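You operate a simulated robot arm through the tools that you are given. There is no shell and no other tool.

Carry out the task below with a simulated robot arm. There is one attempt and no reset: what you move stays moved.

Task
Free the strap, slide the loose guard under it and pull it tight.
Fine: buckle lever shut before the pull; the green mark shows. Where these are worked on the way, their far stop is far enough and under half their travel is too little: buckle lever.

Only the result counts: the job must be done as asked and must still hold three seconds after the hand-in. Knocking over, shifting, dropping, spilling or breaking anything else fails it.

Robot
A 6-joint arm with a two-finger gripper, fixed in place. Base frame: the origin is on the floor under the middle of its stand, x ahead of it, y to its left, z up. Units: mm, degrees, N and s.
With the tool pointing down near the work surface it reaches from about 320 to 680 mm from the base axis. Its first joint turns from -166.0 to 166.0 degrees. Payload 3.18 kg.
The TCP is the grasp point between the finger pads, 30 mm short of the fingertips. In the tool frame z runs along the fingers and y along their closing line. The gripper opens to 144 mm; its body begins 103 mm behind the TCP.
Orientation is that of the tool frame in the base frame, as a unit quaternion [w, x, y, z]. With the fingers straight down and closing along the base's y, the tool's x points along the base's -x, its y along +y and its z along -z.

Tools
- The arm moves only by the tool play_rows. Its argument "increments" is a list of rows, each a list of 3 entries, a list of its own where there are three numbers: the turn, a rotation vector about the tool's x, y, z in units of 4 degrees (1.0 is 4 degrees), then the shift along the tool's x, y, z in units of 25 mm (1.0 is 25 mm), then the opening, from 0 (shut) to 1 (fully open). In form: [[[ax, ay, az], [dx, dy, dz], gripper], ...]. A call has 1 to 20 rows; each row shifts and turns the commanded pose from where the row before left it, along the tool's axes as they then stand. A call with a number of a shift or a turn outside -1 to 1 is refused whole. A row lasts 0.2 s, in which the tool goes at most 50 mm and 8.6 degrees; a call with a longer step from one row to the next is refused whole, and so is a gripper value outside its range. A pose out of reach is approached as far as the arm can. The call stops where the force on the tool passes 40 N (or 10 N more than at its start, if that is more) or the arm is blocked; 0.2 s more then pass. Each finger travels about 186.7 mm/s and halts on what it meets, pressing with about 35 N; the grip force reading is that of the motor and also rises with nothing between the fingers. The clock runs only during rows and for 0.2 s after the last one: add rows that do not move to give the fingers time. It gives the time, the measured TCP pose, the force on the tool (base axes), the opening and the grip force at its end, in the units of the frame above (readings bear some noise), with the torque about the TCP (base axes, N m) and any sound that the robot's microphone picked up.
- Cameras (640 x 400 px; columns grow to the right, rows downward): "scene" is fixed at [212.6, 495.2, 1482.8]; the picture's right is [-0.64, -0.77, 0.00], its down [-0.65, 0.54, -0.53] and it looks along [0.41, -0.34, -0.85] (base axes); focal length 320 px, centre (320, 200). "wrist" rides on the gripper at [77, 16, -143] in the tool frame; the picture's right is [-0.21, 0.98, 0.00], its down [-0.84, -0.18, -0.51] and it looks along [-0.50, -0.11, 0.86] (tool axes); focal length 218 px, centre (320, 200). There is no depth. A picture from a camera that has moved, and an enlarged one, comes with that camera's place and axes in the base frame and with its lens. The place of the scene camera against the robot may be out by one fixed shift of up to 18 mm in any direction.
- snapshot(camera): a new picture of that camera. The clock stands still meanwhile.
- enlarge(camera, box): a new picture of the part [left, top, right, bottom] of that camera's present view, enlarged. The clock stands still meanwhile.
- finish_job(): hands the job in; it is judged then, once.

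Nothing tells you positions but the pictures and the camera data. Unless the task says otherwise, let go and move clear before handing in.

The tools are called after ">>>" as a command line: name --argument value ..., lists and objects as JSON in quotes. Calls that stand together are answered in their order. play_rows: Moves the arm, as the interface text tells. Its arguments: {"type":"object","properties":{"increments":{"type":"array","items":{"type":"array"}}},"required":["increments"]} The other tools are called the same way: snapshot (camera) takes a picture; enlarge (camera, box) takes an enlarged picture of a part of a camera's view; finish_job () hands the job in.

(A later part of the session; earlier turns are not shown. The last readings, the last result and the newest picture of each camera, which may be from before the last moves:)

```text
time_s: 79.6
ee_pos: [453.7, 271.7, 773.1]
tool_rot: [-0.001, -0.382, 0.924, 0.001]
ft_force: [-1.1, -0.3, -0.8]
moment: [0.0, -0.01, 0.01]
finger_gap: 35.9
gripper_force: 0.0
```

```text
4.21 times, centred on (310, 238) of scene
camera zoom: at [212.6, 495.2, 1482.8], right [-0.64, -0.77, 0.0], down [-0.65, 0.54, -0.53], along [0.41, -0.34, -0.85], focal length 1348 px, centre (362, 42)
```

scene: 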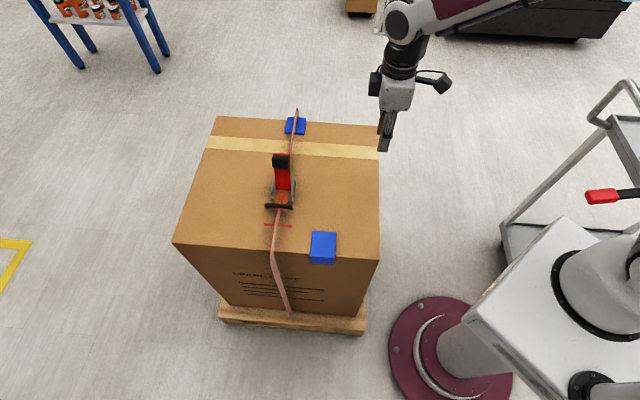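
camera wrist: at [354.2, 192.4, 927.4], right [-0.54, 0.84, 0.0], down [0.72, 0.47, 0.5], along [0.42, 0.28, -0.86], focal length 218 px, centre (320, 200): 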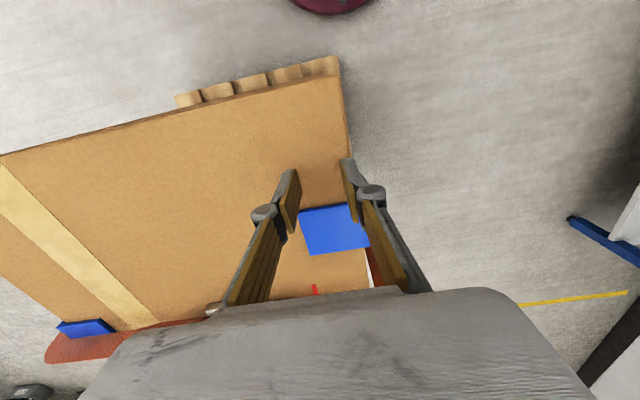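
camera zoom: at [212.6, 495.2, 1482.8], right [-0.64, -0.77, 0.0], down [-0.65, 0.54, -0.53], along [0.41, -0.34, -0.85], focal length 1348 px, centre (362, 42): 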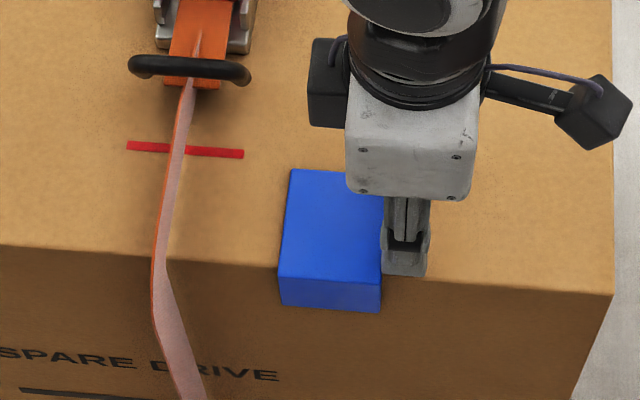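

The guard moves along the edge without turning. About 99 mm to go; pushing another 55 mm and checking the strap.

>>> play_rows --increments '[[[0, 0, 0], [-0.22, 0, 0], 0.25], [[0, 0, 0], [-0.22, 0, 0], 0.25], [[0, 0, 0], [-0.22, 0, 0], 0.25], [[0, 0, 0], [-0.22, 0, 0], 0.25], [[0, 0, 0], [-0.22, 0, 0], 0.25], [[0, 0, 0], [-0.22, 0, 0], 0.25], [[0, 0, 0], [-0.22, 0, 0], 0.25], [[0, 0, 0], [-0.22, 0, 0], 0.25], [[0, 0, 0], [-0.22, 0, 0], 0.25], [[0, 0, 0], [-0.22, 0, 0], 0.25], [[0, 0, 0], [0, 0, 0], 0.25]]'

>>> enlarge --camera "wrist" --box '[240, 140, 440, 290]'

>>> enlarge --camera "scene" --box '[230, 190, 350, 285]'

```text
time_s: 82.0
ee_pos: [492.9, 309.7, 772.5]
tool_rot: [-0.001, -0.383, 0.924, 0.0]
ft_force: [-0.5, -0.2, -0.3]
moment: [0.0, -0.02, -0.02]
finger_gap: 36.1
gripper_force: 0.0
```

```text
2.67 times, centred on (340, 215) of wrist
camera zoom: at [428.4, 266.4, 914.9], right [-0.54, 0.84, 0.0], down [0.72, 0.47, 0.5], along [0.42, 0.28, -0.86], focal length 582 px, centre (267, 160)
```

zoom: 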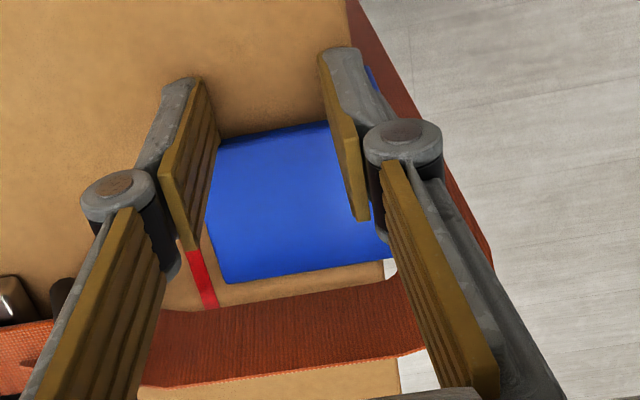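

```text
4.21 times, centred on (290, 238) of scene
camera zoom: at [212.6, 495.2, 1482.8], right [-0.64, -0.77, 0.0], down [-0.65, 0.54, -0.53], along [0.41, -0.34, -0.85], focal length 1348 px, centre (446, 42)
```

zoom: 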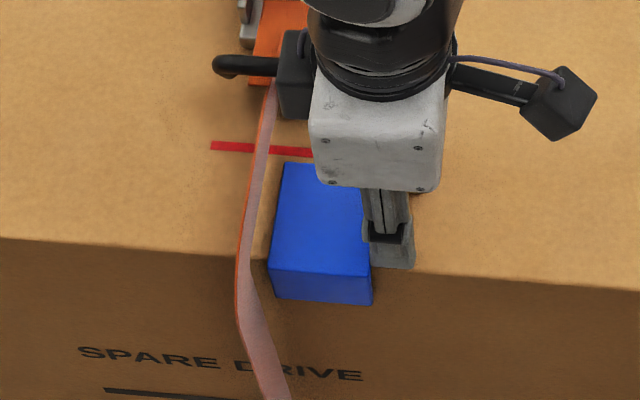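

Leading edge of the guard is about to go under the strap. Pushing another 22 mm and checking.

>>> play_rows --increments '[[[0, 0, 0], [-0.176, 0, 0], 0.25], [[0, 0, 0], [-0.176, 0, 0], 0.25], [[0, 0, 0], [-0.176, 0, 0], 0.25], [[0, 0, 0], [-0.176, 0, 0], 0.25], [[0, 0, 0], [-0.176, 0, 0], 0.25], [[0, 0, 0], [0, 0, 0], 0.25]]'

>>> enlarge --camera "wrist" --box '[240, 140, 440, 290]'

>>> enlarge --camera "scene" --box '[230, 190, 350, 285]'

```text
time_s: 83.4
ee_pos: [508.3, 324.4, 771.1]
tool_rot: [-0.002, -0.382, 0.924, 0.0]
ft_force: [0.2, 0.6, 0.7]
moment: [0.03, -0.01, 0.02]
finger_gap: 36.2
gripper_force: 0.0
```

```text
2.67 times, centred on (340, 215) of wrist
camera zoom: at [444.0, 282.2, 914.7], right [-0.54, 0.84, 0.0], down [0.72, 0.47, 0.5], along [0.42, 0.28, -0.86], focal length 582 px, centre (267, 160)
```

zoom: 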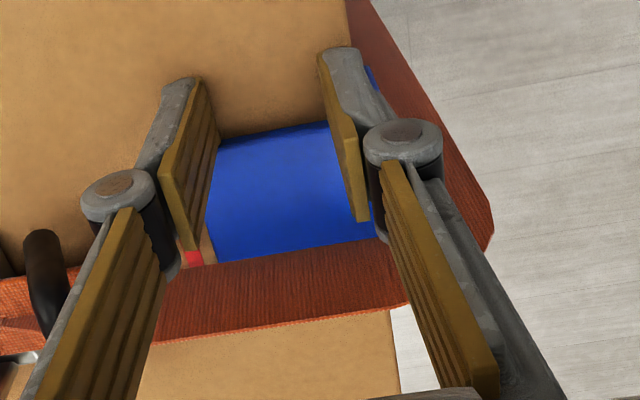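

```text
4.21 times, centred on (290, 238) of scene
camera zoom: at [212.6, 495.2, 1482.8], right [-0.64, -0.77, 0.0], down [-0.65, 0.54, -0.53], along [0.41, -0.34, -0.85], focal length 1348 px, centre (446, 42)
```

zoom: 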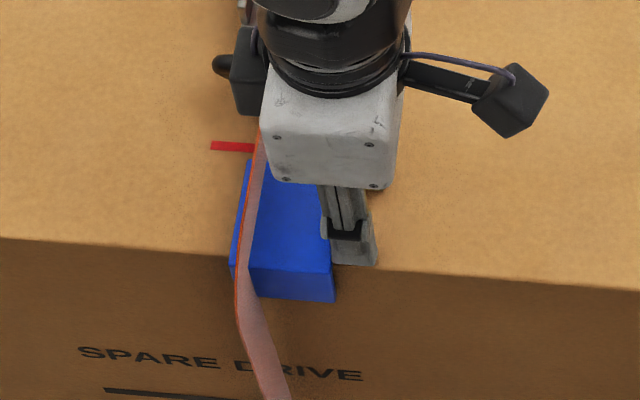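

>>> play_rows --increments '[[[0, 0, 0], [-0.176, 0, 0], 0.25], [[0, 0, 0], [-0.176, 0, 0], 0.25], [[0, 0, 0], [-0.176, 0, 0], 0.25], [[0, 0, 0], [-0.176, 0, 0], 0.25], [[0, 0, 0], [-0.176, 0, 0], 0.25], [[0, 0, 0], [0, 0, 0], 0.25]]'

>>> enlarge --camera "wrist" --box '[240, 140, 440, 290]'

>>> enlarge --camera "scene" --box '[230, 190, 350, 285]'

```text
time_s: 84.8
ee_pos: [523.4, 339.6, 771.2]
tool_rot: [-0.002, -0.383, 0.924, 0.001]
ft_force: [-0.5, -0.3, 1.4]
moment: [0.03, -0.01, -0.03]
finger_gap: 36.1
gripper_force: 0.0
```

```text
2.67 times, centred on (340, 215) of wrist
camera zoom: at [459.4, 297.5, 914.9], right [-0.54, 0.84, 0.0], down [0.72, 0.47, 0.5], along [0.42, 0.28, -0.86], focal length 582 px, centre (267, 160)
```

zoom: 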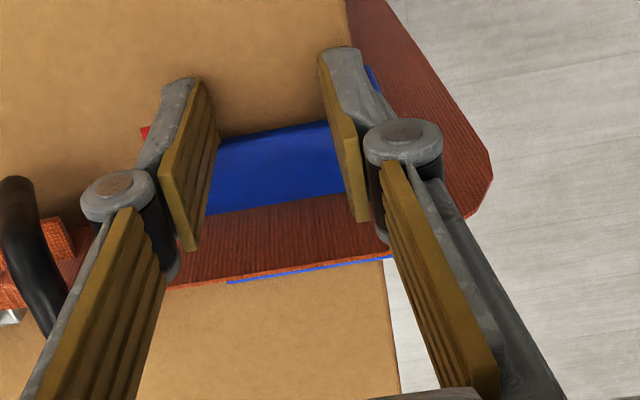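

```text
4.21 times, centred on (290, 238) of scene
camera zoom: at [212.6, 495.2, 1482.8], right [-0.64, -0.77, 0.0], down [-0.65, 0.54, -0.53], along [0.41, -0.34, -0.85], focal length 1348 px, centre (446, 42)
```

zoom: 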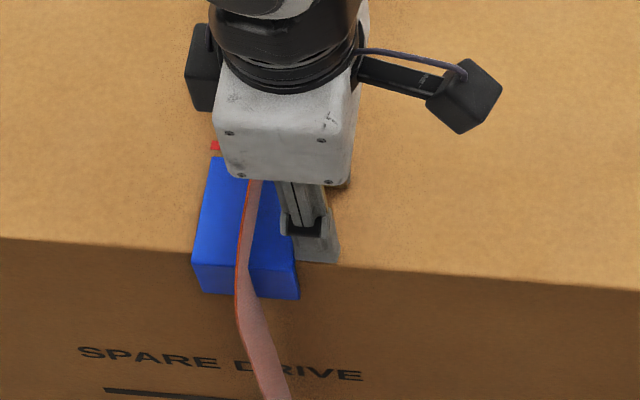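

The guard is now centred under the strap. I'll back the fingers off, rise, and return to the tilted pose I used for the lever so I can shut it.

>>> play_rows --increments '[[[0, 0, 0], [0.6, 0, 0], 0.25], [[0, 0, 0], [0.6, 0, 0], 0.25], [[0, 0, 0], [0.6, 0, -0.5], 0.25], [[0, 0, 0], [0.7, 0, -1], 0.25], [[0, 0, 0], [0.7, 0, -1], 0.25], [[0, 0, 0], [0, 0, -1], 0.25], [[0, 0, 0], [0, 0, -1], 0.25], [[0, 0, 0], [0, 0, -1], 0.1]]'

>>> enlarge --camera "scene" --box '[220, 170, 360, 290]'

>>> snapshot --camera "wrist"

```text
time_s: 86.6
ee_pos: [469.0, 284.5, 909.5]
tool_rot: [-0.002, -0.383, 0.924, 0.001]
ft_force: [0.2, 0.2, -0.4]
moment: [-0.03, 0.01, -0.04]
finger_gap: 14.2
gripper_force: 0.0
```

```text
3.33 times, centred on (290, 230) of scene
camera zoom: at [212.6, 495.2, 1482.8], right [-0.64, -0.77, 0.0], down [-0.65, 0.54, -0.53], along [0.41, -0.34, -0.85], focal length 1067 px, centre (420, 100)
```

zoom: 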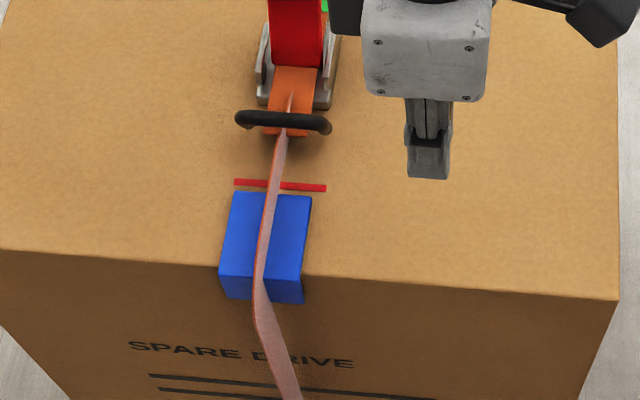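

```text
taken
camera wrist: at [403.8, 241.1, 1053.0], right [-0.54, 0.84, 0.0], down [0.72, 0.47, 0.5], along [0.42, 0.28, -0.86], focal length 218 px, centre (320, 200)
```

wrist: 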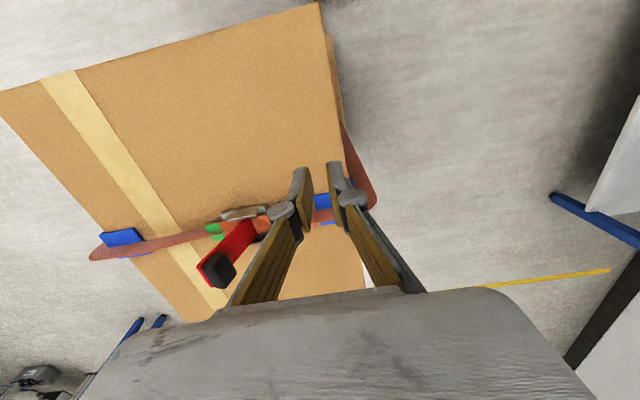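

Guard sits squarely under the strap, its inner edge against the red line. Now returning to the lever: move over and re-tilt.

>>> play_rows --increments '[[[0, 0, 0], [0.533, -0.916, 0], 0], [[0, 0, 0], [0.533, -0.916, 0], 0], [[0, 0, 0], [0.533, -0.916, 0], 0], [[0, 0, 0], [0.533, -0.916, 0], 0], [[0, 0, 0], [0.533, -0.916, 0], 0], [[0, 0, 0], [0.533, -0.916, 0], 0], [[0, 0, 0], [0.533, -0.916, 0], 0], [[0, 0, 0], [0.533, -0.916, 0], 0], [[0, 0, 0], [0.533, -0.916, 0], 0]]'

>>> play_rows --increments '[[[-0.036, -0.759, -0.587], [0, 0, 0], 0], [[-0.036, -0.759, -0.587], [0, 0, 0], 0], [[-0.036, -0.759, -0.587], [0, 0, 0], 0], [[-0.036, -0.759, -0.587], [0, 0, 0], 0], [[-0.036, -0.759, -0.587], [0, 0, 0], 0], [[-0.036, -0.759, -0.587], [0, 0, 0], 0], [[-0.036, -0.759, -0.587], [0, 0, 0], 0], [[-0.036, -0.759, -0.587], [0, 0, 0], 0], [[-0.036, -0.759, -0.587], [0, 0, 0], 0], [[-0.036, -0.759, -0.587], [0, 0, 0], 0], [[-0.036, -0.759, -0.587], [0, 0, 0], 0], [[-0.036, -0.759, -0.587], [0, 0, 0], 0], [[-0.036, -0.759, -0.587], [0, 0, 0], 0], [[-0.036, -0.759, -0.587], [0, 0, 0], 0], [[-0.036, -0.759, -0.587], [0, 0, 0], 0], [[-0.036, -0.759, -0.587], [0, 0, 0], 0], [[-0.036, -0.759, -0.587], [0, 0, 0], 0]]'

>>> snapshot --camera "wrist"

>>> snapshot --camera "scene"

```text
time_s: 88.6
ee_pos: [529.2, 52.9, 908.6]
tool_rot: [-0.002, -0.382, 0.924, 0.001]
ft_force: [-0.8, -0.1, -0.3]
moment: [0.02, 0.01, 0.0]
finger_gap: 0.0
gripper_force: 30.2
```

```text
time_s: 92.2
ee_pos: [528.9, 52.3, 910.7]
tool_rot: [0.386, -0.627, 0.652, 0.182]
ft_force: [-0.1, 0.5, 1.0]
moment: [-0.01, -0.01, 0.02]
finger_gap: 0.4
gripper_force: 29.8
```

```text
taken
camera wrist: at [481.4, -99.3, 940.6], right [-0.95, 0.28, -0.09], down [-0.04, 0.18, 0.98], along [0.3, 0.94, -0.16], focal length 218 px, centre (320, 200)
```

wrist: 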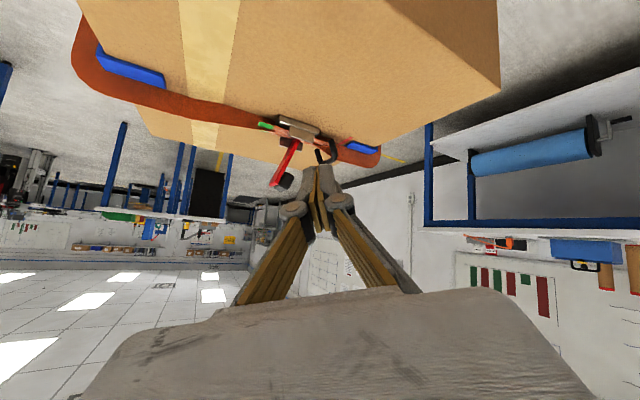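

```text
taken
```

scene: 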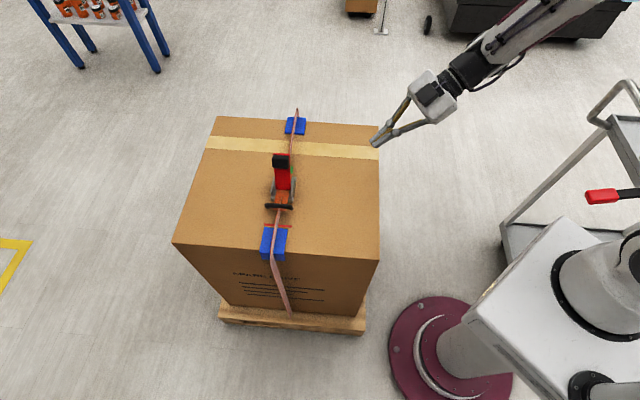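

>>> enlarge --camera "wrist" --box '[240, 100, 400, 210]'

```text
3.64 times, centred on (320, 155) of wrist
camera zoom: at [481.4, -99.3, 940.6], right [-0.95, 0.28, -0.09], down [-0.04, 0.18, 0.98], along [0.3, 0.94, -0.16], focal length 794 px, centre (320, 364)
```

zoom: 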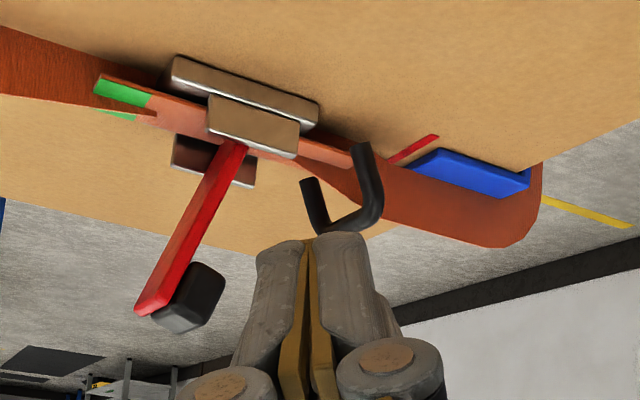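

The lever stands at about 68° with its knob at (f≈292, z≈854). I'll bring the closed fingertips to the near side of the knob, still clear of it.

>>> play_rows --increments '[[[0, 0, 0], [-0.4245, -0.1495, 0.748], 0], [[0, 0, 0], [-0.4245, -0.1495, 0.748], 0], [[0, 0, 0], [-0.4245, -0.1495, 0.748], 0], [[0, 0, 0], [-0.4245, -0.1495, 0.748], 0], [[0, 0, 0], [-0.4245, -0.1495, 0.748], 0], [[0, 0, 0], [-0.4245, -0.1495, 0.748], 0], [[0, 0, 0], [-0.4245, -0.1495, 0.748], 0], [[0, 0, 0], [-0.4245, -0.1495, 0.748], 0]]'

>>> snapshot --camera "wrist"

>>> enlarge --camera "scene" --box '[220, 110, 400, 240]'

```text
time_s: 94.0
ee_pos: [591.4, 213.9, 883.0]
tool_rot: [0.386, -0.626, 0.652, 0.182]
ft_force: [-0.4, 0.3, -1.0]
moment: [0.0, 0.0, 0.02]
finger_gap: 0.0
gripper_force: 30.8
```

```text
taken
camera wrist: at [543.8, 62.0, 914.5], right [-0.95, 0.29, -0.09], down [-0.04, 0.18, 0.98], along [0.3, 0.94, -0.16], focal length 218 px, centre (320, 200)
```

wrist: 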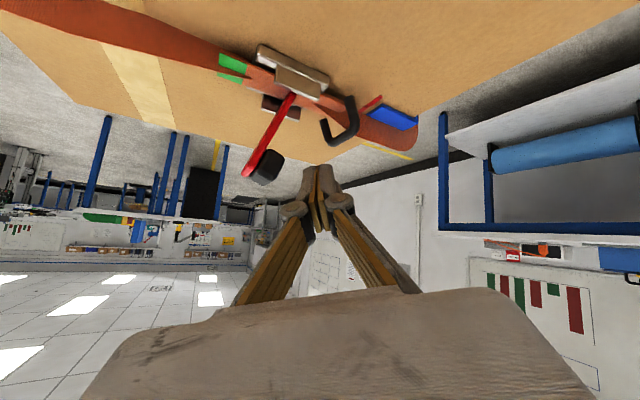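

```text
3.08 times, centred on (310, 175) of scene
camera zoom: at [212.6, 495.2, 1482.8], right [-0.64, -0.77, 0.0], down [-0.65, 0.54, -0.53], along [0.41, -0.34, -0.85], focal length 985 px, centre (351, 277)
```

zoom: 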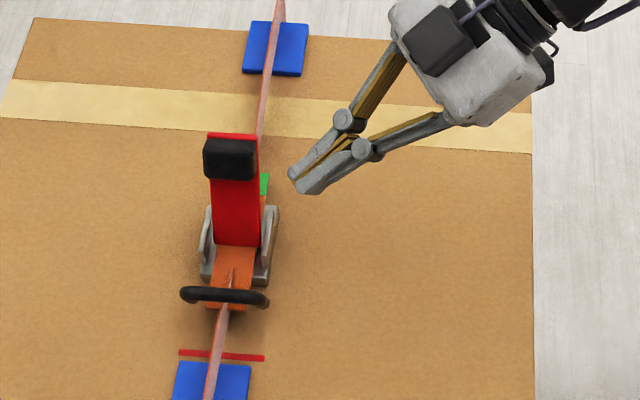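

>>> play_rows --increments '[[[0, 0, 0], [-0.231, -0.315, 0.388], 0], [[0, 0, 0], [-0.231, -0.315, 0.388], 0], [[0, 0, 0], [-0.231, -0.315, 0.388], 0], [[0, 0, 0], [-0.231, -0.315, 0.388], 0]]'

>>> snapshot --camera "wrist"

>>> enlarge --camera "scene" --box '[220, 110, 400, 240]'

```text
time_s: 95.0
ee_pos: [629.3, 253.3, 884.0]
tool_rot: [0.385, -0.627, 0.652, 0.183]
ft_force: [-0.1, -0.4, 0.4]
moment: [0.0, 0.0, 0.03]
finger_gap: 0.1
gripper_force: 30.6
```

```text
taken
camera wrist: at [582.1, 101.5, 914.6], right [-0.95, 0.29, -0.09], down [-0.04, 0.18, 0.98], along [0.3, 0.94, -0.16], focal length 218 px, centre (320, 200)
```

wrist: 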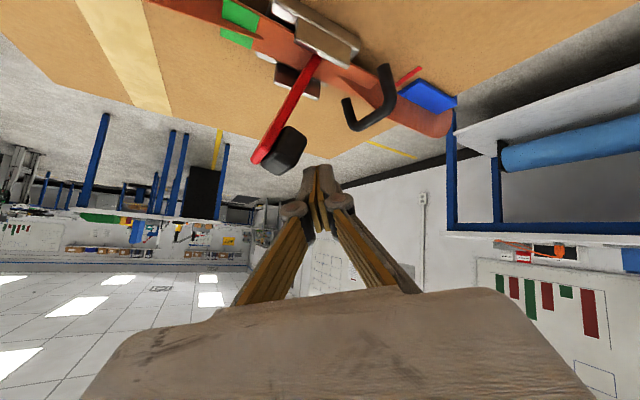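

```text
3.08 times, centred on (310, 175) of scene
camera zoom: at [212.6, 495.2, 1482.8], right [-0.64, -0.77, 0.0], down [-0.65, 0.54, -0.53], along [0.41, -0.34, -0.85], focal length 985 px, centre (351, 277)
```

zoom: 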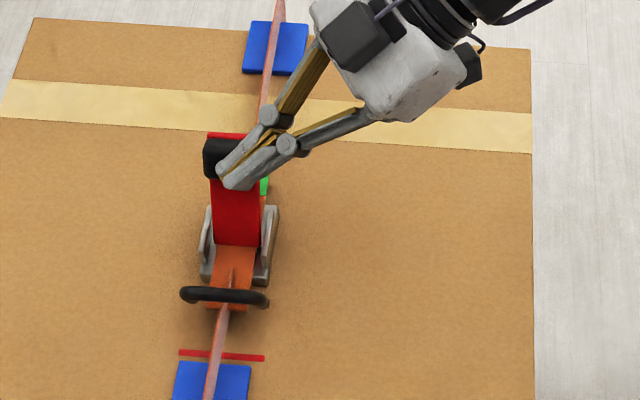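

Fingertips are beside the knob on its near side. Now sweep it back down along the arc, a few rows at a time.

>>> play_rows --increments '[[[0, 0, 0], [0.252, -0.262, -0.063], 0], [[0, 0, 0], [0.252, -0.262, -0.063], 0], [[0, 0, 0], [0.219, -0.296, -0.11], 0], [[0, 0, 0], [0.246, -0.282, -0.083], 0], [[0, 0, 0], [0.271, -0.266, -0.056], 0]]'

>>> snapshot --camera "wrist"

>>> enlarge --camera "scene" --box '[220, 110, 400, 240]'

```text
time_s: 96.2
ee_pos: [663.4, 220.5, 875.3]
tool_rot: [0.385, -0.627, 0.652, 0.182]
ft_force: [-0.2, 0.0, 0.0]
moment: [0.05, 0.0, -0.02]
finger_gap: 0.0
gripper_force: 31.2
```

```text
taken
camera wrist: at [615.4, 67.7, 906.3], right [-0.95, 0.29, -0.09], down [-0.04, 0.18, 0.98], along [0.3, 0.94, -0.16], focal length 218 px, centre (320, 200)
```

wrist: 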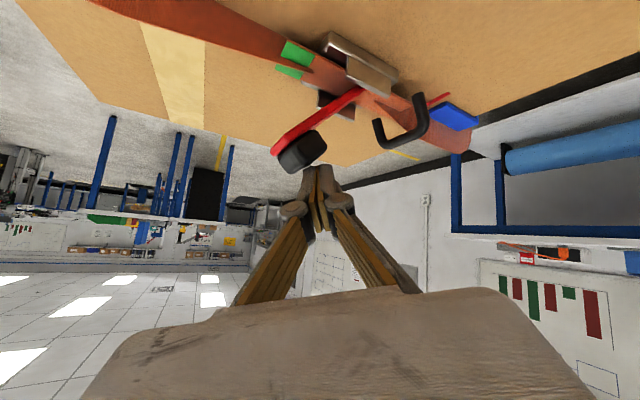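

```text
3.08 times, centred on (310, 175) of scene
camera zoom: at [212.6, 495.2, 1482.8], right [-0.64, -0.77, 0.0], down [-0.65, 0.54, -0.53], along [0.41, -0.34, -0.85], focal length 985 px, centre (351, 277)
```

zoom: 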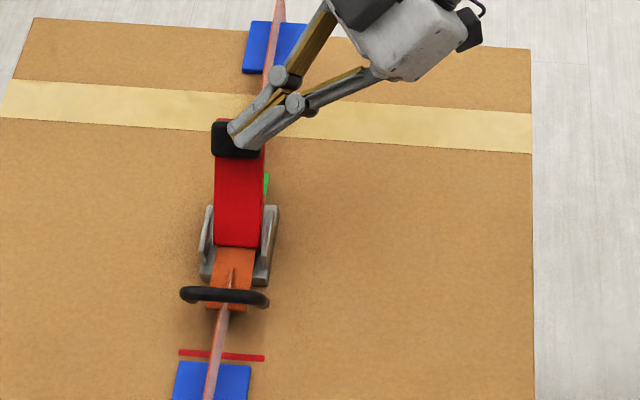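

>>> play_rows --increments '[[[0, 0, 0], [0.292, -0.248, -0.028], 0], [[0, 0, 0], [0.31, -0.226, 0.001], 0], [[0, 0, 0], [0.325, -0.202, 0.03], 0], [[0, 0, 0], [0.336, -0.175, 0.058], 0]]'

>>> snapshot --camera "wrist"

>>> enlarge --camera "scene" --box '[220, 110, 400, 240]'

```text
time_s: 97.2
ee_pos: [686.4, 196.8, 857.0]
tool_rot: [0.385, -0.627, 0.652, 0.182]
ft_force: [0.7, 0.3, 0.3]
moment: [-0.02, -0.03, 0.05]
finger_gap: 0.0
gripper_force: 31.0
```

```text
taken
camera wrist: at [639.0, 44.0, 887.4], right [-0.95, 0.29, -0.09], down [-0.04, 0.18, 0.98], along [0.3, 0.94, -0.16], focal length 218 px, centre (320, 200)
```

wrist: 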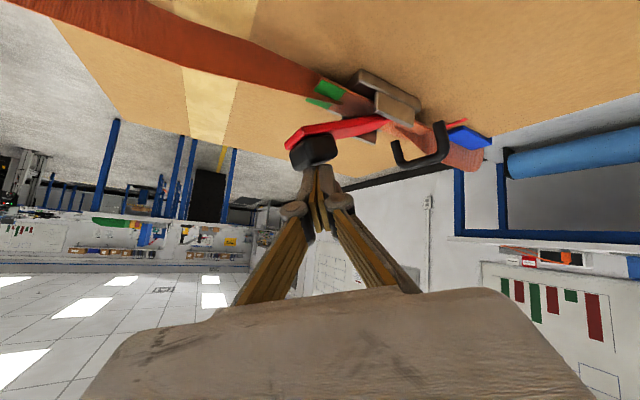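

```text
3.08 times, centred on (310, 175) of scene
camera zoom: at [212.6, 495.2, 1482.8], right [-0.64, -0.77, 0.0], down [-0.65, 0.54, -0.53], along [0.41, -0.34, -0.85], focal length 985 px, centre (351, 277)
```

zoom: 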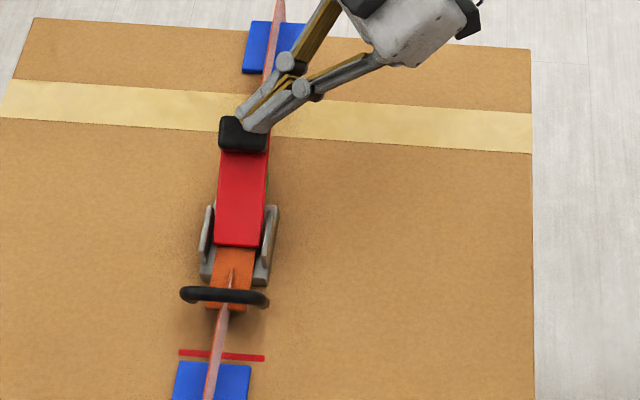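

>>> play_rows --increments '[[[0, 0, 0], [0.344, -0.148, 0.085], 0], [[0, 0, 0], [0.348, -0.117, 0.112], 0], [[0, 0, 0], [0.174, -0.043, 0.069], 0]]'

>>> snapshot --camera "wrist"

>>> enlarge --camera "scene" --box '[220, 110, 400, 240]'

```text
time_s: 98.0
ee_pos: [697.2, 186.5, 838.3]
tool_rot: [0.386, -0.626, 0.652, 0.183]
ft_force: [-0.8, -0.7, 0.4]
moment: [0.01, 0.0, -0.05]
finger_gap: 0.0
gripper_force: 31.2
```

```text
taken
camera wrist: at [649.8, 33.2, 869.0], right [-0.95, 0.29, -0.09], down [-0.04, 0.18, 0.98], along [0.3, 0.94, -0.16], focal length 218 px, centre (320, 200)
```

wrist: 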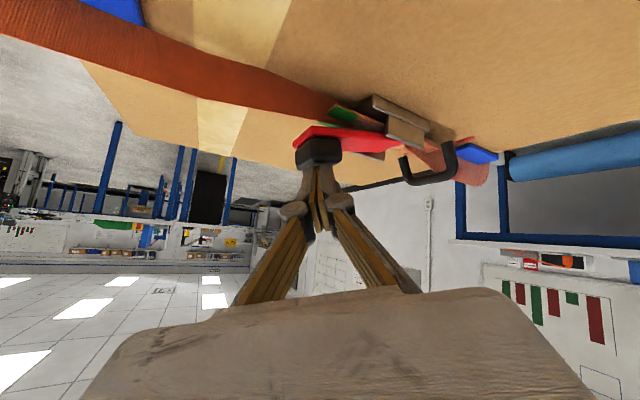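

```text
3.08 times, centred on (310, 175) of scene
camera zoom: at [212.6, 495.2, 1482.8], right [-0.64, -0.77, 0.0], down [-0.65, 0.54, -0.53], along [0.41, -0.34, -0.85], focal length 985 px, centre (351, 277)
```

zoom: 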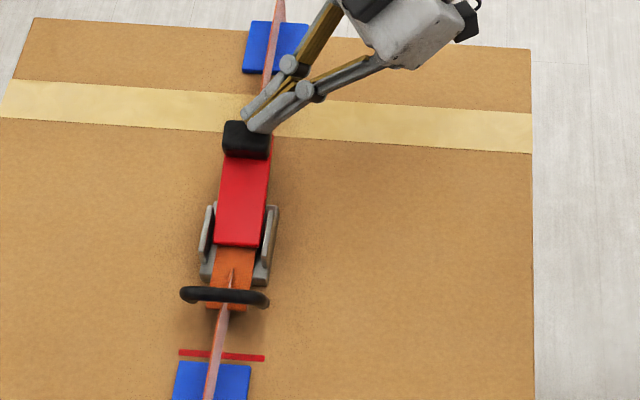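

Nearly flat now. Pressing straight down in 3 mm steps until it seats.

>>> play_rows --increments '[[[0, 0, 0], [0.11, -0.01, 0.065], 0], [[0, 0, 0], [0.11, -0.01, 0.065], 0], [[0, 0, 0], [0.098, 0.01, 0.07], 0], [[0, 0, 0], [0.088, 0.03, 0.076], 0]]'

>>> play_rows --increments '[[[0, 0, 0], [0.088, 0.03, 0.076], 0], [[0, 0, 0], [0.088, 0.03, 0.076], 0], [[0, 0, 0], [0.088, 0.03, 0.076], 0], [[0, 0, 0], [0, 0, 0], 0]]'

>>> snapshot --camera "wrist"

```text
time_s: 99.0
ee_pos: [700.2, 185.0, 826.4]
tool_rot: [0.386, -0.626, 0.652, 0.182]
ft_force: [-0.7, 0.2, 0.9]
moment: [-0.01, 0.03, -0.01]
finger_gap: 0.2
gripper_force: 31.4
```

```text
time_s: 100.0
ee_pos: [699.1, 184.8, 818.5]
tool_rot: [0.387, -0.626, 0.652, 0.182]
ft_force: [-2.3, -1.2, 10.9]
moment: [0.11, 0.1, 0.05]
finger_gap: 0.0
gripper_force: 30.6
```

```text
taken
camera wrist: at [651.9, 31.5, 849.5], right [-0.95, 0.29, -0.09], down [-0.04, 0.18, 0.98], along [0.3, 0.94, -0.16], focal length 218 px, centre (320, 200)
```

wrist: 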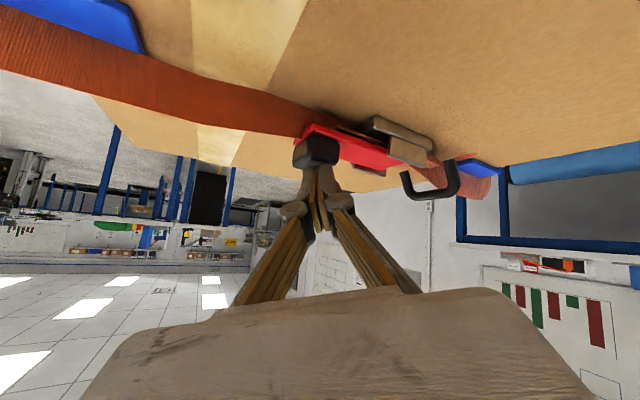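

Lever feels seated (11 N reaction). I'll press a touch more to confirm it is at the stop.

>>> play_rows --increments '[[[0, 0, 0], [0.044, 0.015, 0.038], 0], [[0, 0, 0], [0.044, 0.015, 0.038], 0], [[0, 0, 0], [0, 0, 0], 0]]'

>>> enlarge --camera "wrist" --box '[260, 90, 520, 220]'

>>> enlarge --camera "scene" --box '[220, 110, 400, 290]'

```text
time_s: 100.9
ee_pos: [701.1, 185.0, 819.3]
tool_rot: [0.388, -0.627, 0.65, 0.182]
ft_force: [0.7, 0.1, 5.8]
moment: [0.1, 0.01, -0.01]
finger_gap: 0.0
gripper_force: 30.5
stopped in row 3: the force on the tool passed its limit at 41 N (the readings are from after the stop); the commanded pose is now the measured one
```

```text
2.46 times, centred on (390, 155) of wrist
camera zoom: at [653.4, 32.0, 849.0], right [-0.95, 0.29, -0.09], down [-0.04, 0.17, 0.98], along [0.3, 0.94, -0.15], focal length 537 px, centre (148, 311)
```

zoom: 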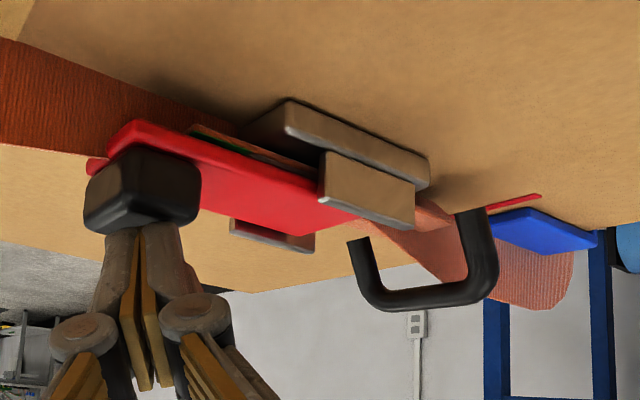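

```text
2.22 times, centred on (310, 200) of scene
camera zoom: at [212.6, 495.2, 1482.8], right [-0.64, -0.77, 0.0], down [-0.65, 0.54, -0.53], along [0.41, -0.34, -0.85], focal length 711 px, centre (342, 200)
```

zoom: 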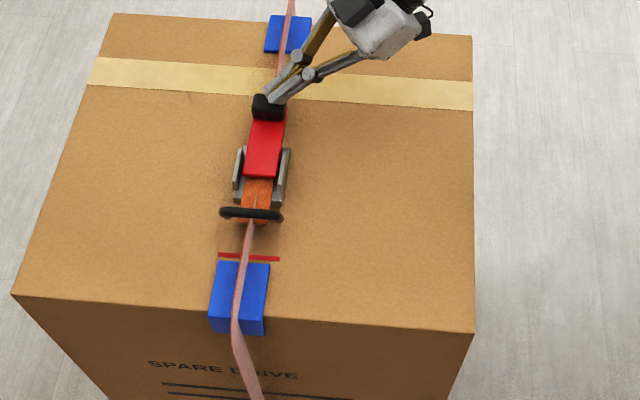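

Lever is shut hard against its stop. Next I'll pull back, tilt to a steep pose closing along the strap, and go above the black arch handle (crossbar about f≈209, p≈647, z≈791).

>>> play_rows --increments '[[[0, 0, 0], [-0.585, -0.197, -0.509], 0], [[0, 0, 0], [-0.585, -0.197, -0.509], 0], [[0, 0, 0], [-0.585, -0.197, -0.509], 0], [[0, 0, 0], [0.504, 0.688, -0.846], 0], [[0, 0, 0], [0.504, 0.688, -0.846], 0], [[0, 0, 0], [0.504, 0.688, -0.846], 0], [[0, 0, 0], [0.504, 0.688, -0.846], 0], [[0, 0, 0], [0.504, 0.688, -0.846], 0]]'

>>> play_rows --increments '[[[0.2246, 0.5746, 0.78], [0, 0, 0], 0.35], [[0.2246, 0.5746, 0.78], [0, 0, 0], 0.35], [[0.2246, 0.5746, 0.78], [0, 0, 0], 0.35], [[0.2246, 0.5746, 0.78], [0, 0, 0], 0.35], [[0.2246, 0.5746, 0.78], [0, 0, 0], 0.35], [[0.2246, 0.5746, 0.78], [0, 0, 0], 0.35], [[0.2246, 0.5746, 0.78], [0, 0, 0], 0.35], [[0.2246, 0.5746, 0.78], [0, 0, 0], 0.35], [[0.2246, 0.5746, 0.78], [0, 0, 0], 0.35], [[0.2246, 0.5746, 0.78], [0, 0, 0], 0.35], [[0.2246, 0.5746, 0.78], [0, 0, 0], 0.35], [[0.2246, 0.5746, 0.78], [0, 0, 0], 0.35]]'

>>> snapshot --camera "wrist"

>>> snapshot --camera "scene"

```text
time_s: 102.7
ee_pos: [593.4, 77.4, 876.2]
tool_rot: [0.389, -0.626, 0.651, 0.183]
ft_force: [-0.1, -0.2, -0.9]
moment: [0.01, 0.03, 0.02]
finger_gap: 0.2
gripper_force: 30.6
```

```text
time_s: 105.3
ee_pos: [595.1, 77.7, 877.7]
tool_rot: [0.202, -0.373, 0.902, 0.083]
ft_force: [0.2, 0.4, 0.0]
moment: [-0.02, -0.01, 0.0]
finger_gap: 50.5
gripper_force: 0.1
```

```text
taken
camera wrist: at [491.5, -2.6, 973.3], right [-0.56, 0.83, 0.09], down [0.51, 0.26, 0.82], along [0.65, 0.5, -0.57], focal length 218 px, centre (320, 200)
```

wrist: 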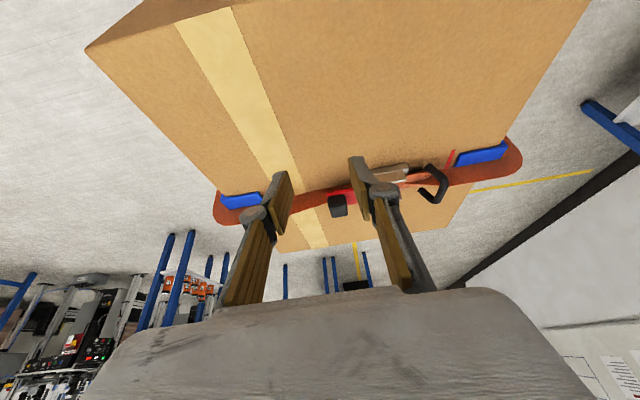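

```text
taken
```

scene: 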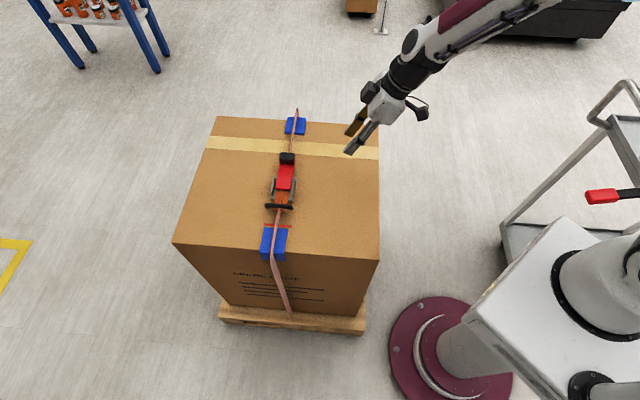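

>>> play_rows --increments '[[[0, 0, 0], [-0.593, 0.784, 0.395], 0.35], [[0, 0, 0], [-0.593, 0.784, 0.395], 0.35], [[0, 0, 0], [-0.593, 0.784, 0.395], 0.35], [[0, 0, 0], [-0.593, 0.784, 0.395], 0.35], [[0, 0, 0], [-0.593, 0.784, 0.395], 0.35], [[0, 0, 0], [-0.593, 0.784, 0.395], 0.35], [[0, 0, 0], [-0.593, 0.784, 0.395], 0.35], [[0, 0, 0], [-0.593, 0.784, 0.395], 0.35]]'

>>> snapshot --camera "wrist"

>>> enlarge --camera "scene" --box '[220, 130, 380, 250]'

```text
time_s: 107.1
ee_pos: [584.1, 288.7, 856.1]
tool_rot: [0.203, -0.373, 0.901, 0.084]
ft_force: [-0.2, 0.5, 1.0]
moment: [0.01, 0.02, -0.01]
finger_gap: 50.5
gripper_force: 0.1
```

```text
taken
camera wrist: at [481.0, 208.0, 952.1], right [-0.56, 0.83, 0.09], down [0.51, 0.26, 0.82], along [0.65, 0.5, -0.57], focal length 218 px, centre (320, 200)
```

wrist: 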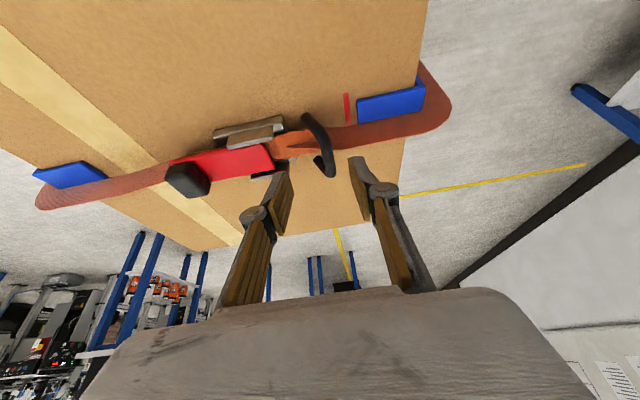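

```text
3.33 times, centred on (300, 190) of scene
camera zoom: at [212.6, 495.2, 1482.8], right [-0.64, -0.77, 0.0], down [-0.65, 0.54, -0.53], along [0.41, -0.34, -0.85], focal length 1067 px, centre (387, 233)
```

zoom: 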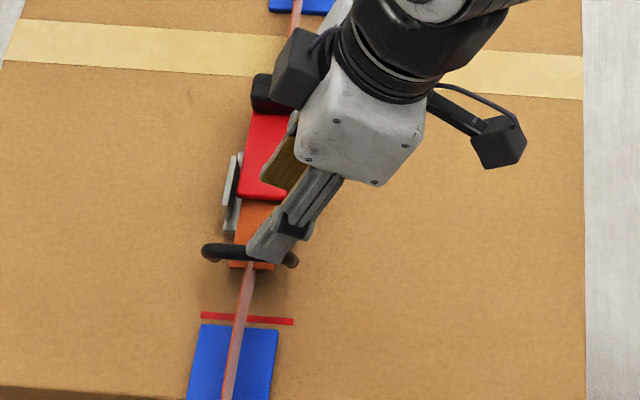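

>>> enlarge --camera "wrist" --box '[230, 70, 430, 220]'

```text
2.67 times, centred on (330, 145) of wrist
camera zoom: at [481.0, 208.0, 952.1], right [-0.56, 0.83, 0.09], down [0.51, 0.26, 0.82], along [0.65, 0.5, -0.57], focal length 582 px, centre (293, 347)
```

zoom: 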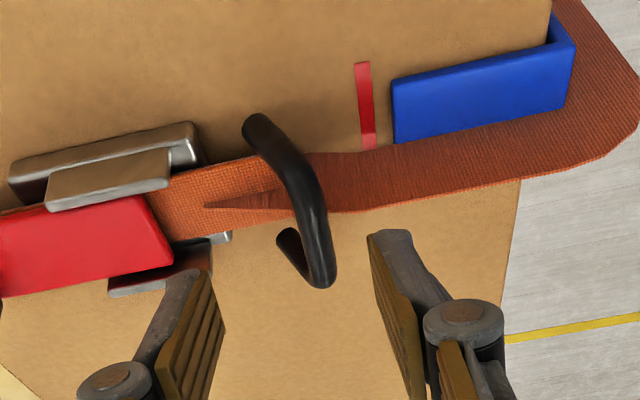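

The crossbar is at about f≈203, z≈790. I'll narrow the fingers to 36 mm, align, and descend over the bar.

>>> play_rows --increments '[[[0, 0, 0], [0, 0.23, 0], 0.25], [[0, 0, 0], [0, 0, 0.6], 0.25], [[0, 0, 0], [0, 0, 0.6], 0.25], [[0, 0, 0], [0, 0, 0.6], 0.25]]'

>>> enlarge --camera "wrist" --box '[230, 70, 430, 220]'

>>> enlarge --camera "scene" --box '[240, 160, 340, 240]'

```text
time_s: 108.1
ee_pos: [593.8, 306.5, 813.7]
tool_rot: [0.202, -0.374, 0.901, 0.085]
ft_force: [-0.1, 0.9, -0.7]
moment: [0.01, 0.02, 0.05]
finger_gap: 36.0
gripper_force: 0.0
```

```text
2.67 times, centred on (330, 145) of wrist
camera zoom: at [490.0, 226.0, 911.1], right [-0.56, 0.82, 0.09], down [0.51, 0.26, 0.82], along [0.65, 0.5, -0.57], focal length 582 px, centre (293, 347)
```

zoom: 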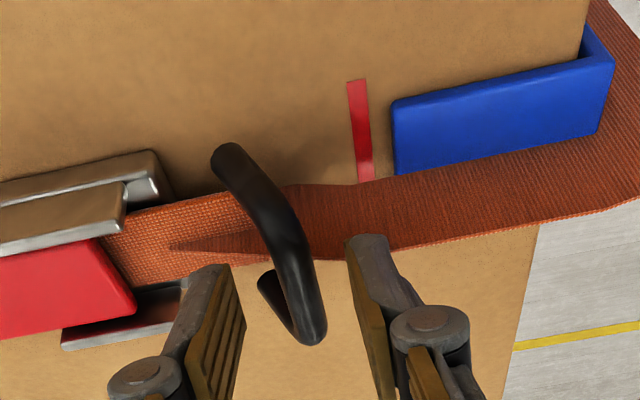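

```text
5.00 times, centred on (290, 200) of scene
camera zoom: at [212.6, 495.2, 1482.8], right [-0.64, -0.77, 0.0], down [-0.65, 0.54, -0.53], along [0.41, -0.34, -0.85], focal length 1600 px, centre (470, 200)
```

zoom: 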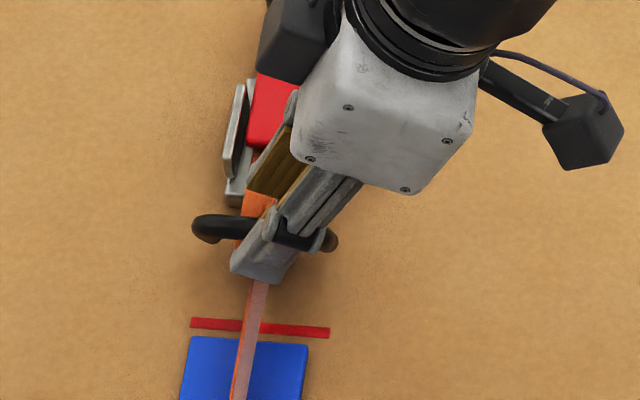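

>>> play_rows --increments '[[[0, 0, 0], [0, 0, 0.36], 0.25], [[0, 0, 0], [0, 0, 0.36], 0.25], [[0, 0, 0], [0, 0, 0], 0.25]]'

>>> enlarge --camera "wrist" --box '[230, 90, 430, 240]'

```text
time_s: 108.9
ee_pos: [598.4, 313.2, 797.9]
tool_rot: [0.202, -0.373, 0.902, 0.083]
ft_force: [-0.5, 0.2, 0.0]
moment: [-0.02, 0.03, -0.01]
finger_gap: 35.9
gripper_force: 0.0
```

```text
2.67 times, centred on (330, 165) of wrist
camera zoom: at [495.6, 231.3, 894.8], right [-0.56, 0.82, 0.09], down [0.51, 0.26, 0.82], along [0.65, 0.5, -0.57], focal length 582 px, centre (293, 293)
```

zoom: 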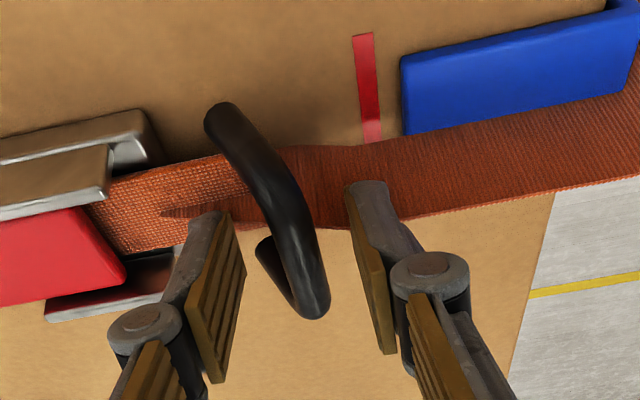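

The bar is between the pads. Closing on it.

>>> play_rows --increments '[[[0, 0, 0], [0, 0, 0], 0], [[0, 0, 0], [0, 0, 0], 0], [[0, 0, 0], [0, 0, 0], 0]]'

>>> enlarge --camera "wrist" --box '[230, 90, 430, 240]'

```text
time_s: 109.7
ee_pos: [597.8, 314.0, 798.4]
tool_rot: [0.201, -0.374, 0.902, 0.083]
ft_force: [-8.2, 20.1, -4.0]
moment: [0.16, 0.05, 1.05]
finger_gap: 11.1
gripper_force: 41.2
```

```text
2.67 times, centred on (330, 165) of wrist
camera zoom: at [494.7, 232.5, 894.7], right [-0.56, 0.82, 0.09], down [0.51, 0.26, 0.82], along [0.65, 0.5, -0.57], focal length 582 px, centre (293, 293)
```

zoom: 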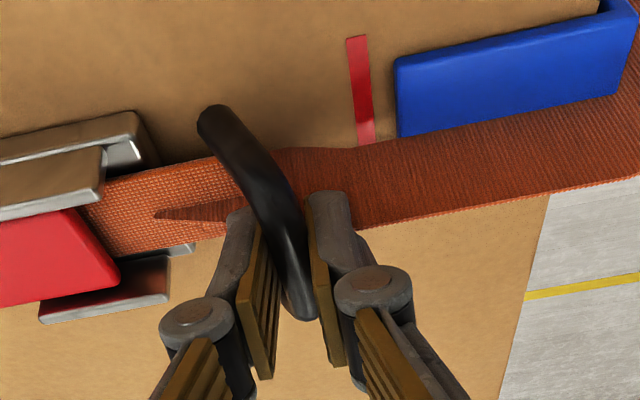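

Gripped (11 mm). Now pulling the handle along the strap toward the near edge, in steps.

>>> play_rows --increments '[[[0, 0, 0], [0, 0.2, 0], 0], [[0, 0, 0], [0, 0.2, 0], 0], [[0, 0, 0], [0, 0.2, 0], 0], [[0, 0, 0], [0, 0.2, 0], 0]]'

>>> snapshot --camera "wrist"

>>> enlarge --camera "scene" --box '[230, 130, 350, 270]'

```text
time_s: 110.7
ee_pos: [585.5, 326.7, 798.3]
tool_rot: [0.202, -0.374, 0.901, 0.083]
ft_force: [13.4, 6.5, -18.5]
moment: [0.08, -0.13, 0.85]
finger_gap: 10.7
gripper_force: 41.6
```

```text
taken
camera wrist: at [481.6, 245.4, 894.6], right [-0.56, 0.83, 0.09], down [0.51, 0.26, 0.82], along [0.65, 0.5, -0.57], focal length 218 px, centre (320, 200)
```

wrist: 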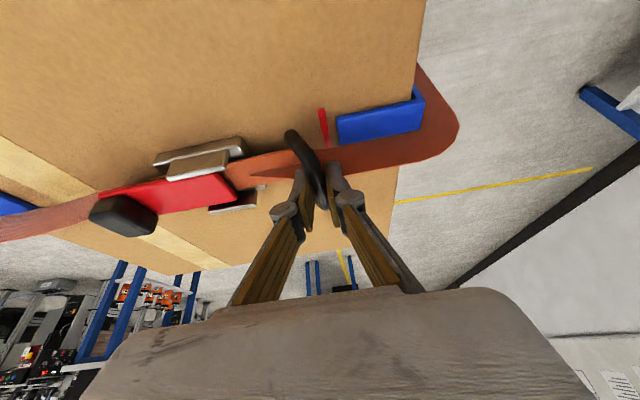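

```text
2.86 times, centred on (290, 200) of scene
camera zoom: at [212.6, 495.2, 1482.8], right [-0.64, -0.77, 0.0], down [-0.65, 0.54, -0.53], along [0.41, -0.34, -0.85], focal length 915 px, centre (406, 200)
```

zoom: 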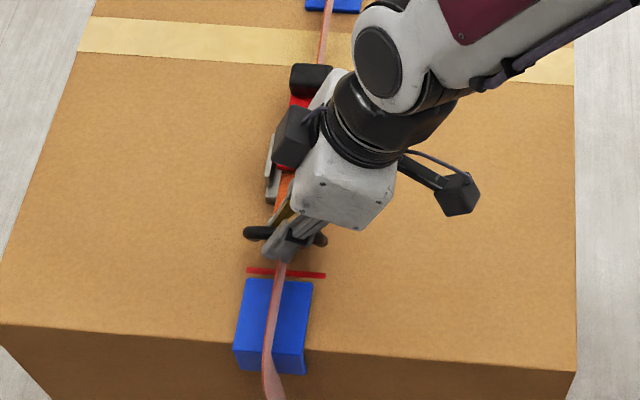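

The pull works; the handle wants to ride a little lower, so I'll relax downward slightly and continue.

>>> play_rows --increments '[[[0, 0, 0], [-0.022, 0, 0.143], 0], [[0, 0, 0], [0, 0, 0], 0]]'

>>> play_rows --increments '[[[0, 0, 0], [0, 0.2, 0], 0], [[0, 0, 0], [0, 0.2, 0], 0], [[0, 0, 0], [0, 0, 0], 0]]'

```text
time_s: 111.3
ee_pos: [583.6, 326.3, 798.2]
tool_rot: [0.201, -0.375, 0.901, 0.083]
ft_force: [-8.3, -8.5, 11.7]
moment: [-0.4, 0.29, 0.89]
finger_gap: 11.1
gripper_force: 40.9
stopped in row 2: the force on the tool passed its limit at 42 N (the readings are from after the stop); the commanded pose is now the measured one
```

```text
time_s: 112.1
ee_pos: [577.3, 332.9, 798.0]
tool_rot: [0.201, -0.375, 0.901, 0.084]
ft_force: [-17.8, -25.7, 25.4]
moment: [-0.34, 0.17, 0.89]
finger_gap: 11.0
gripper_force: 41.0
```

The handle slides on a fixed line and my clamp is fighting it sideways. I'll open slightly so the far finger just hooks the bar, which gives it freedom to self-align while I pull.

>>> play_rows --increments '[[[0, 0, 0], [0, 0, 0], 0.14], [[0, 0, 0], [0, 0, 0], 0.14], [[0, 0, 0], [0, 0, 0], 0.14]]'

>>> enlarge --camera "wrist" --box '[230, 90, 430, 240]'

```text
time_s: 112.9
ee_pos: [578.2, 334.8, 797.2]
tool_rot: [0.201, -0.374, 0.901, 0.084]
ft_force: [-0.3, -0.1, 1.2]
moment: [0.04, -0.05, 0.02]
finger_gap: 20.0
gripper_force: 0.2
```

```text
2.67 times, centred on (330, 165) of wrist
camera zoom: at [475.3, 253.5, 893.6], right [-0.56, 0.82, 0.09], down [0.51, 0.26, 0.82], along [0.65, 0.5, -0.57], focal length 582 px, centre (293, 293)
```

zoom: 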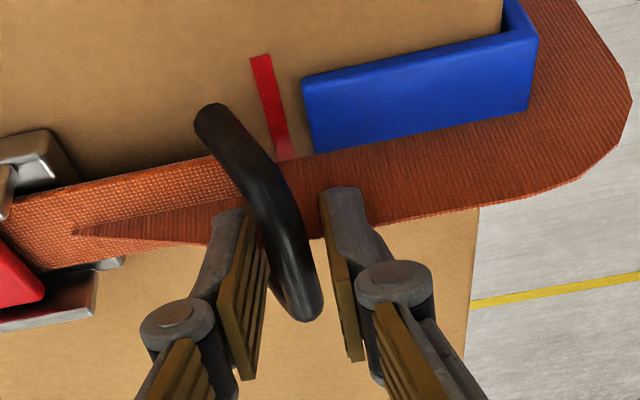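

>>> play_rows --increments '[[[0, 0, 0], [0, 0.2, 0], 0.14], [[0, 0, 0], [0, 0.2, 0], 0.14], [[0, 0, 0], [0, 0.2, 0], 0.14], [[0, 0, 0], [0, 0.2, 0], 0.14], [[0, 0, 0], [0, 0.2, 0], 0.14]]'

>>> snapshot --camera "wrist"

>>> enlarge --camera "scene" --box '[230, 130, 350, 270]'

```text
time_s: 114.1
ee_pos: [559.0, 353.4, 796.6]
tool_rot: [0.201, -0.374, 0.902, 0.084]
ft_force: [4.2, -5.2, 1.4]
moment: [-0.06, -0.05, 0.08]
finger_gap: 24.2
gripper_force: 3.3
```

```text
taken
camera wrist: at [457.5, 270.9, 894.0], right [-0.56, 0.82, 0.09], down [0.51, 0.26, 0.82], along [0.65, 0.5, -0.57], focal length 218 px, centre (320, 200)
```

wrist: 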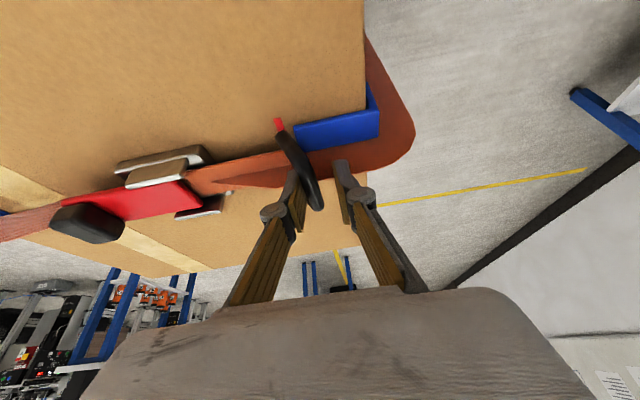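

```text
2.86 times, centred on (290, 200) of scene
camera zoom: at [212.6, 495.2, 1482.8], right [-0.64, -0.77, 0.0], down [-0.65, 0.54, -0.53], along [0.41, -0.34, -0.85], focal length 915 px, centre (406, 200)
```

zoom: 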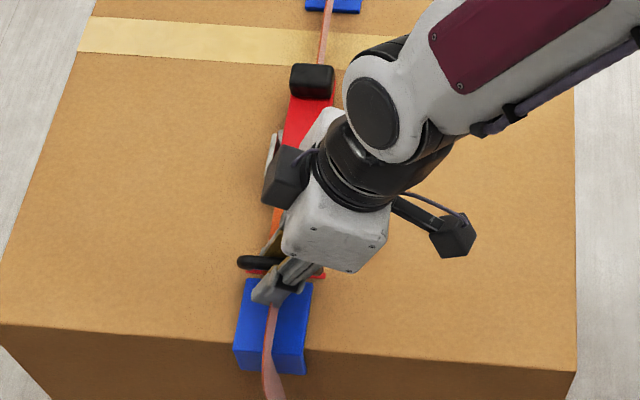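

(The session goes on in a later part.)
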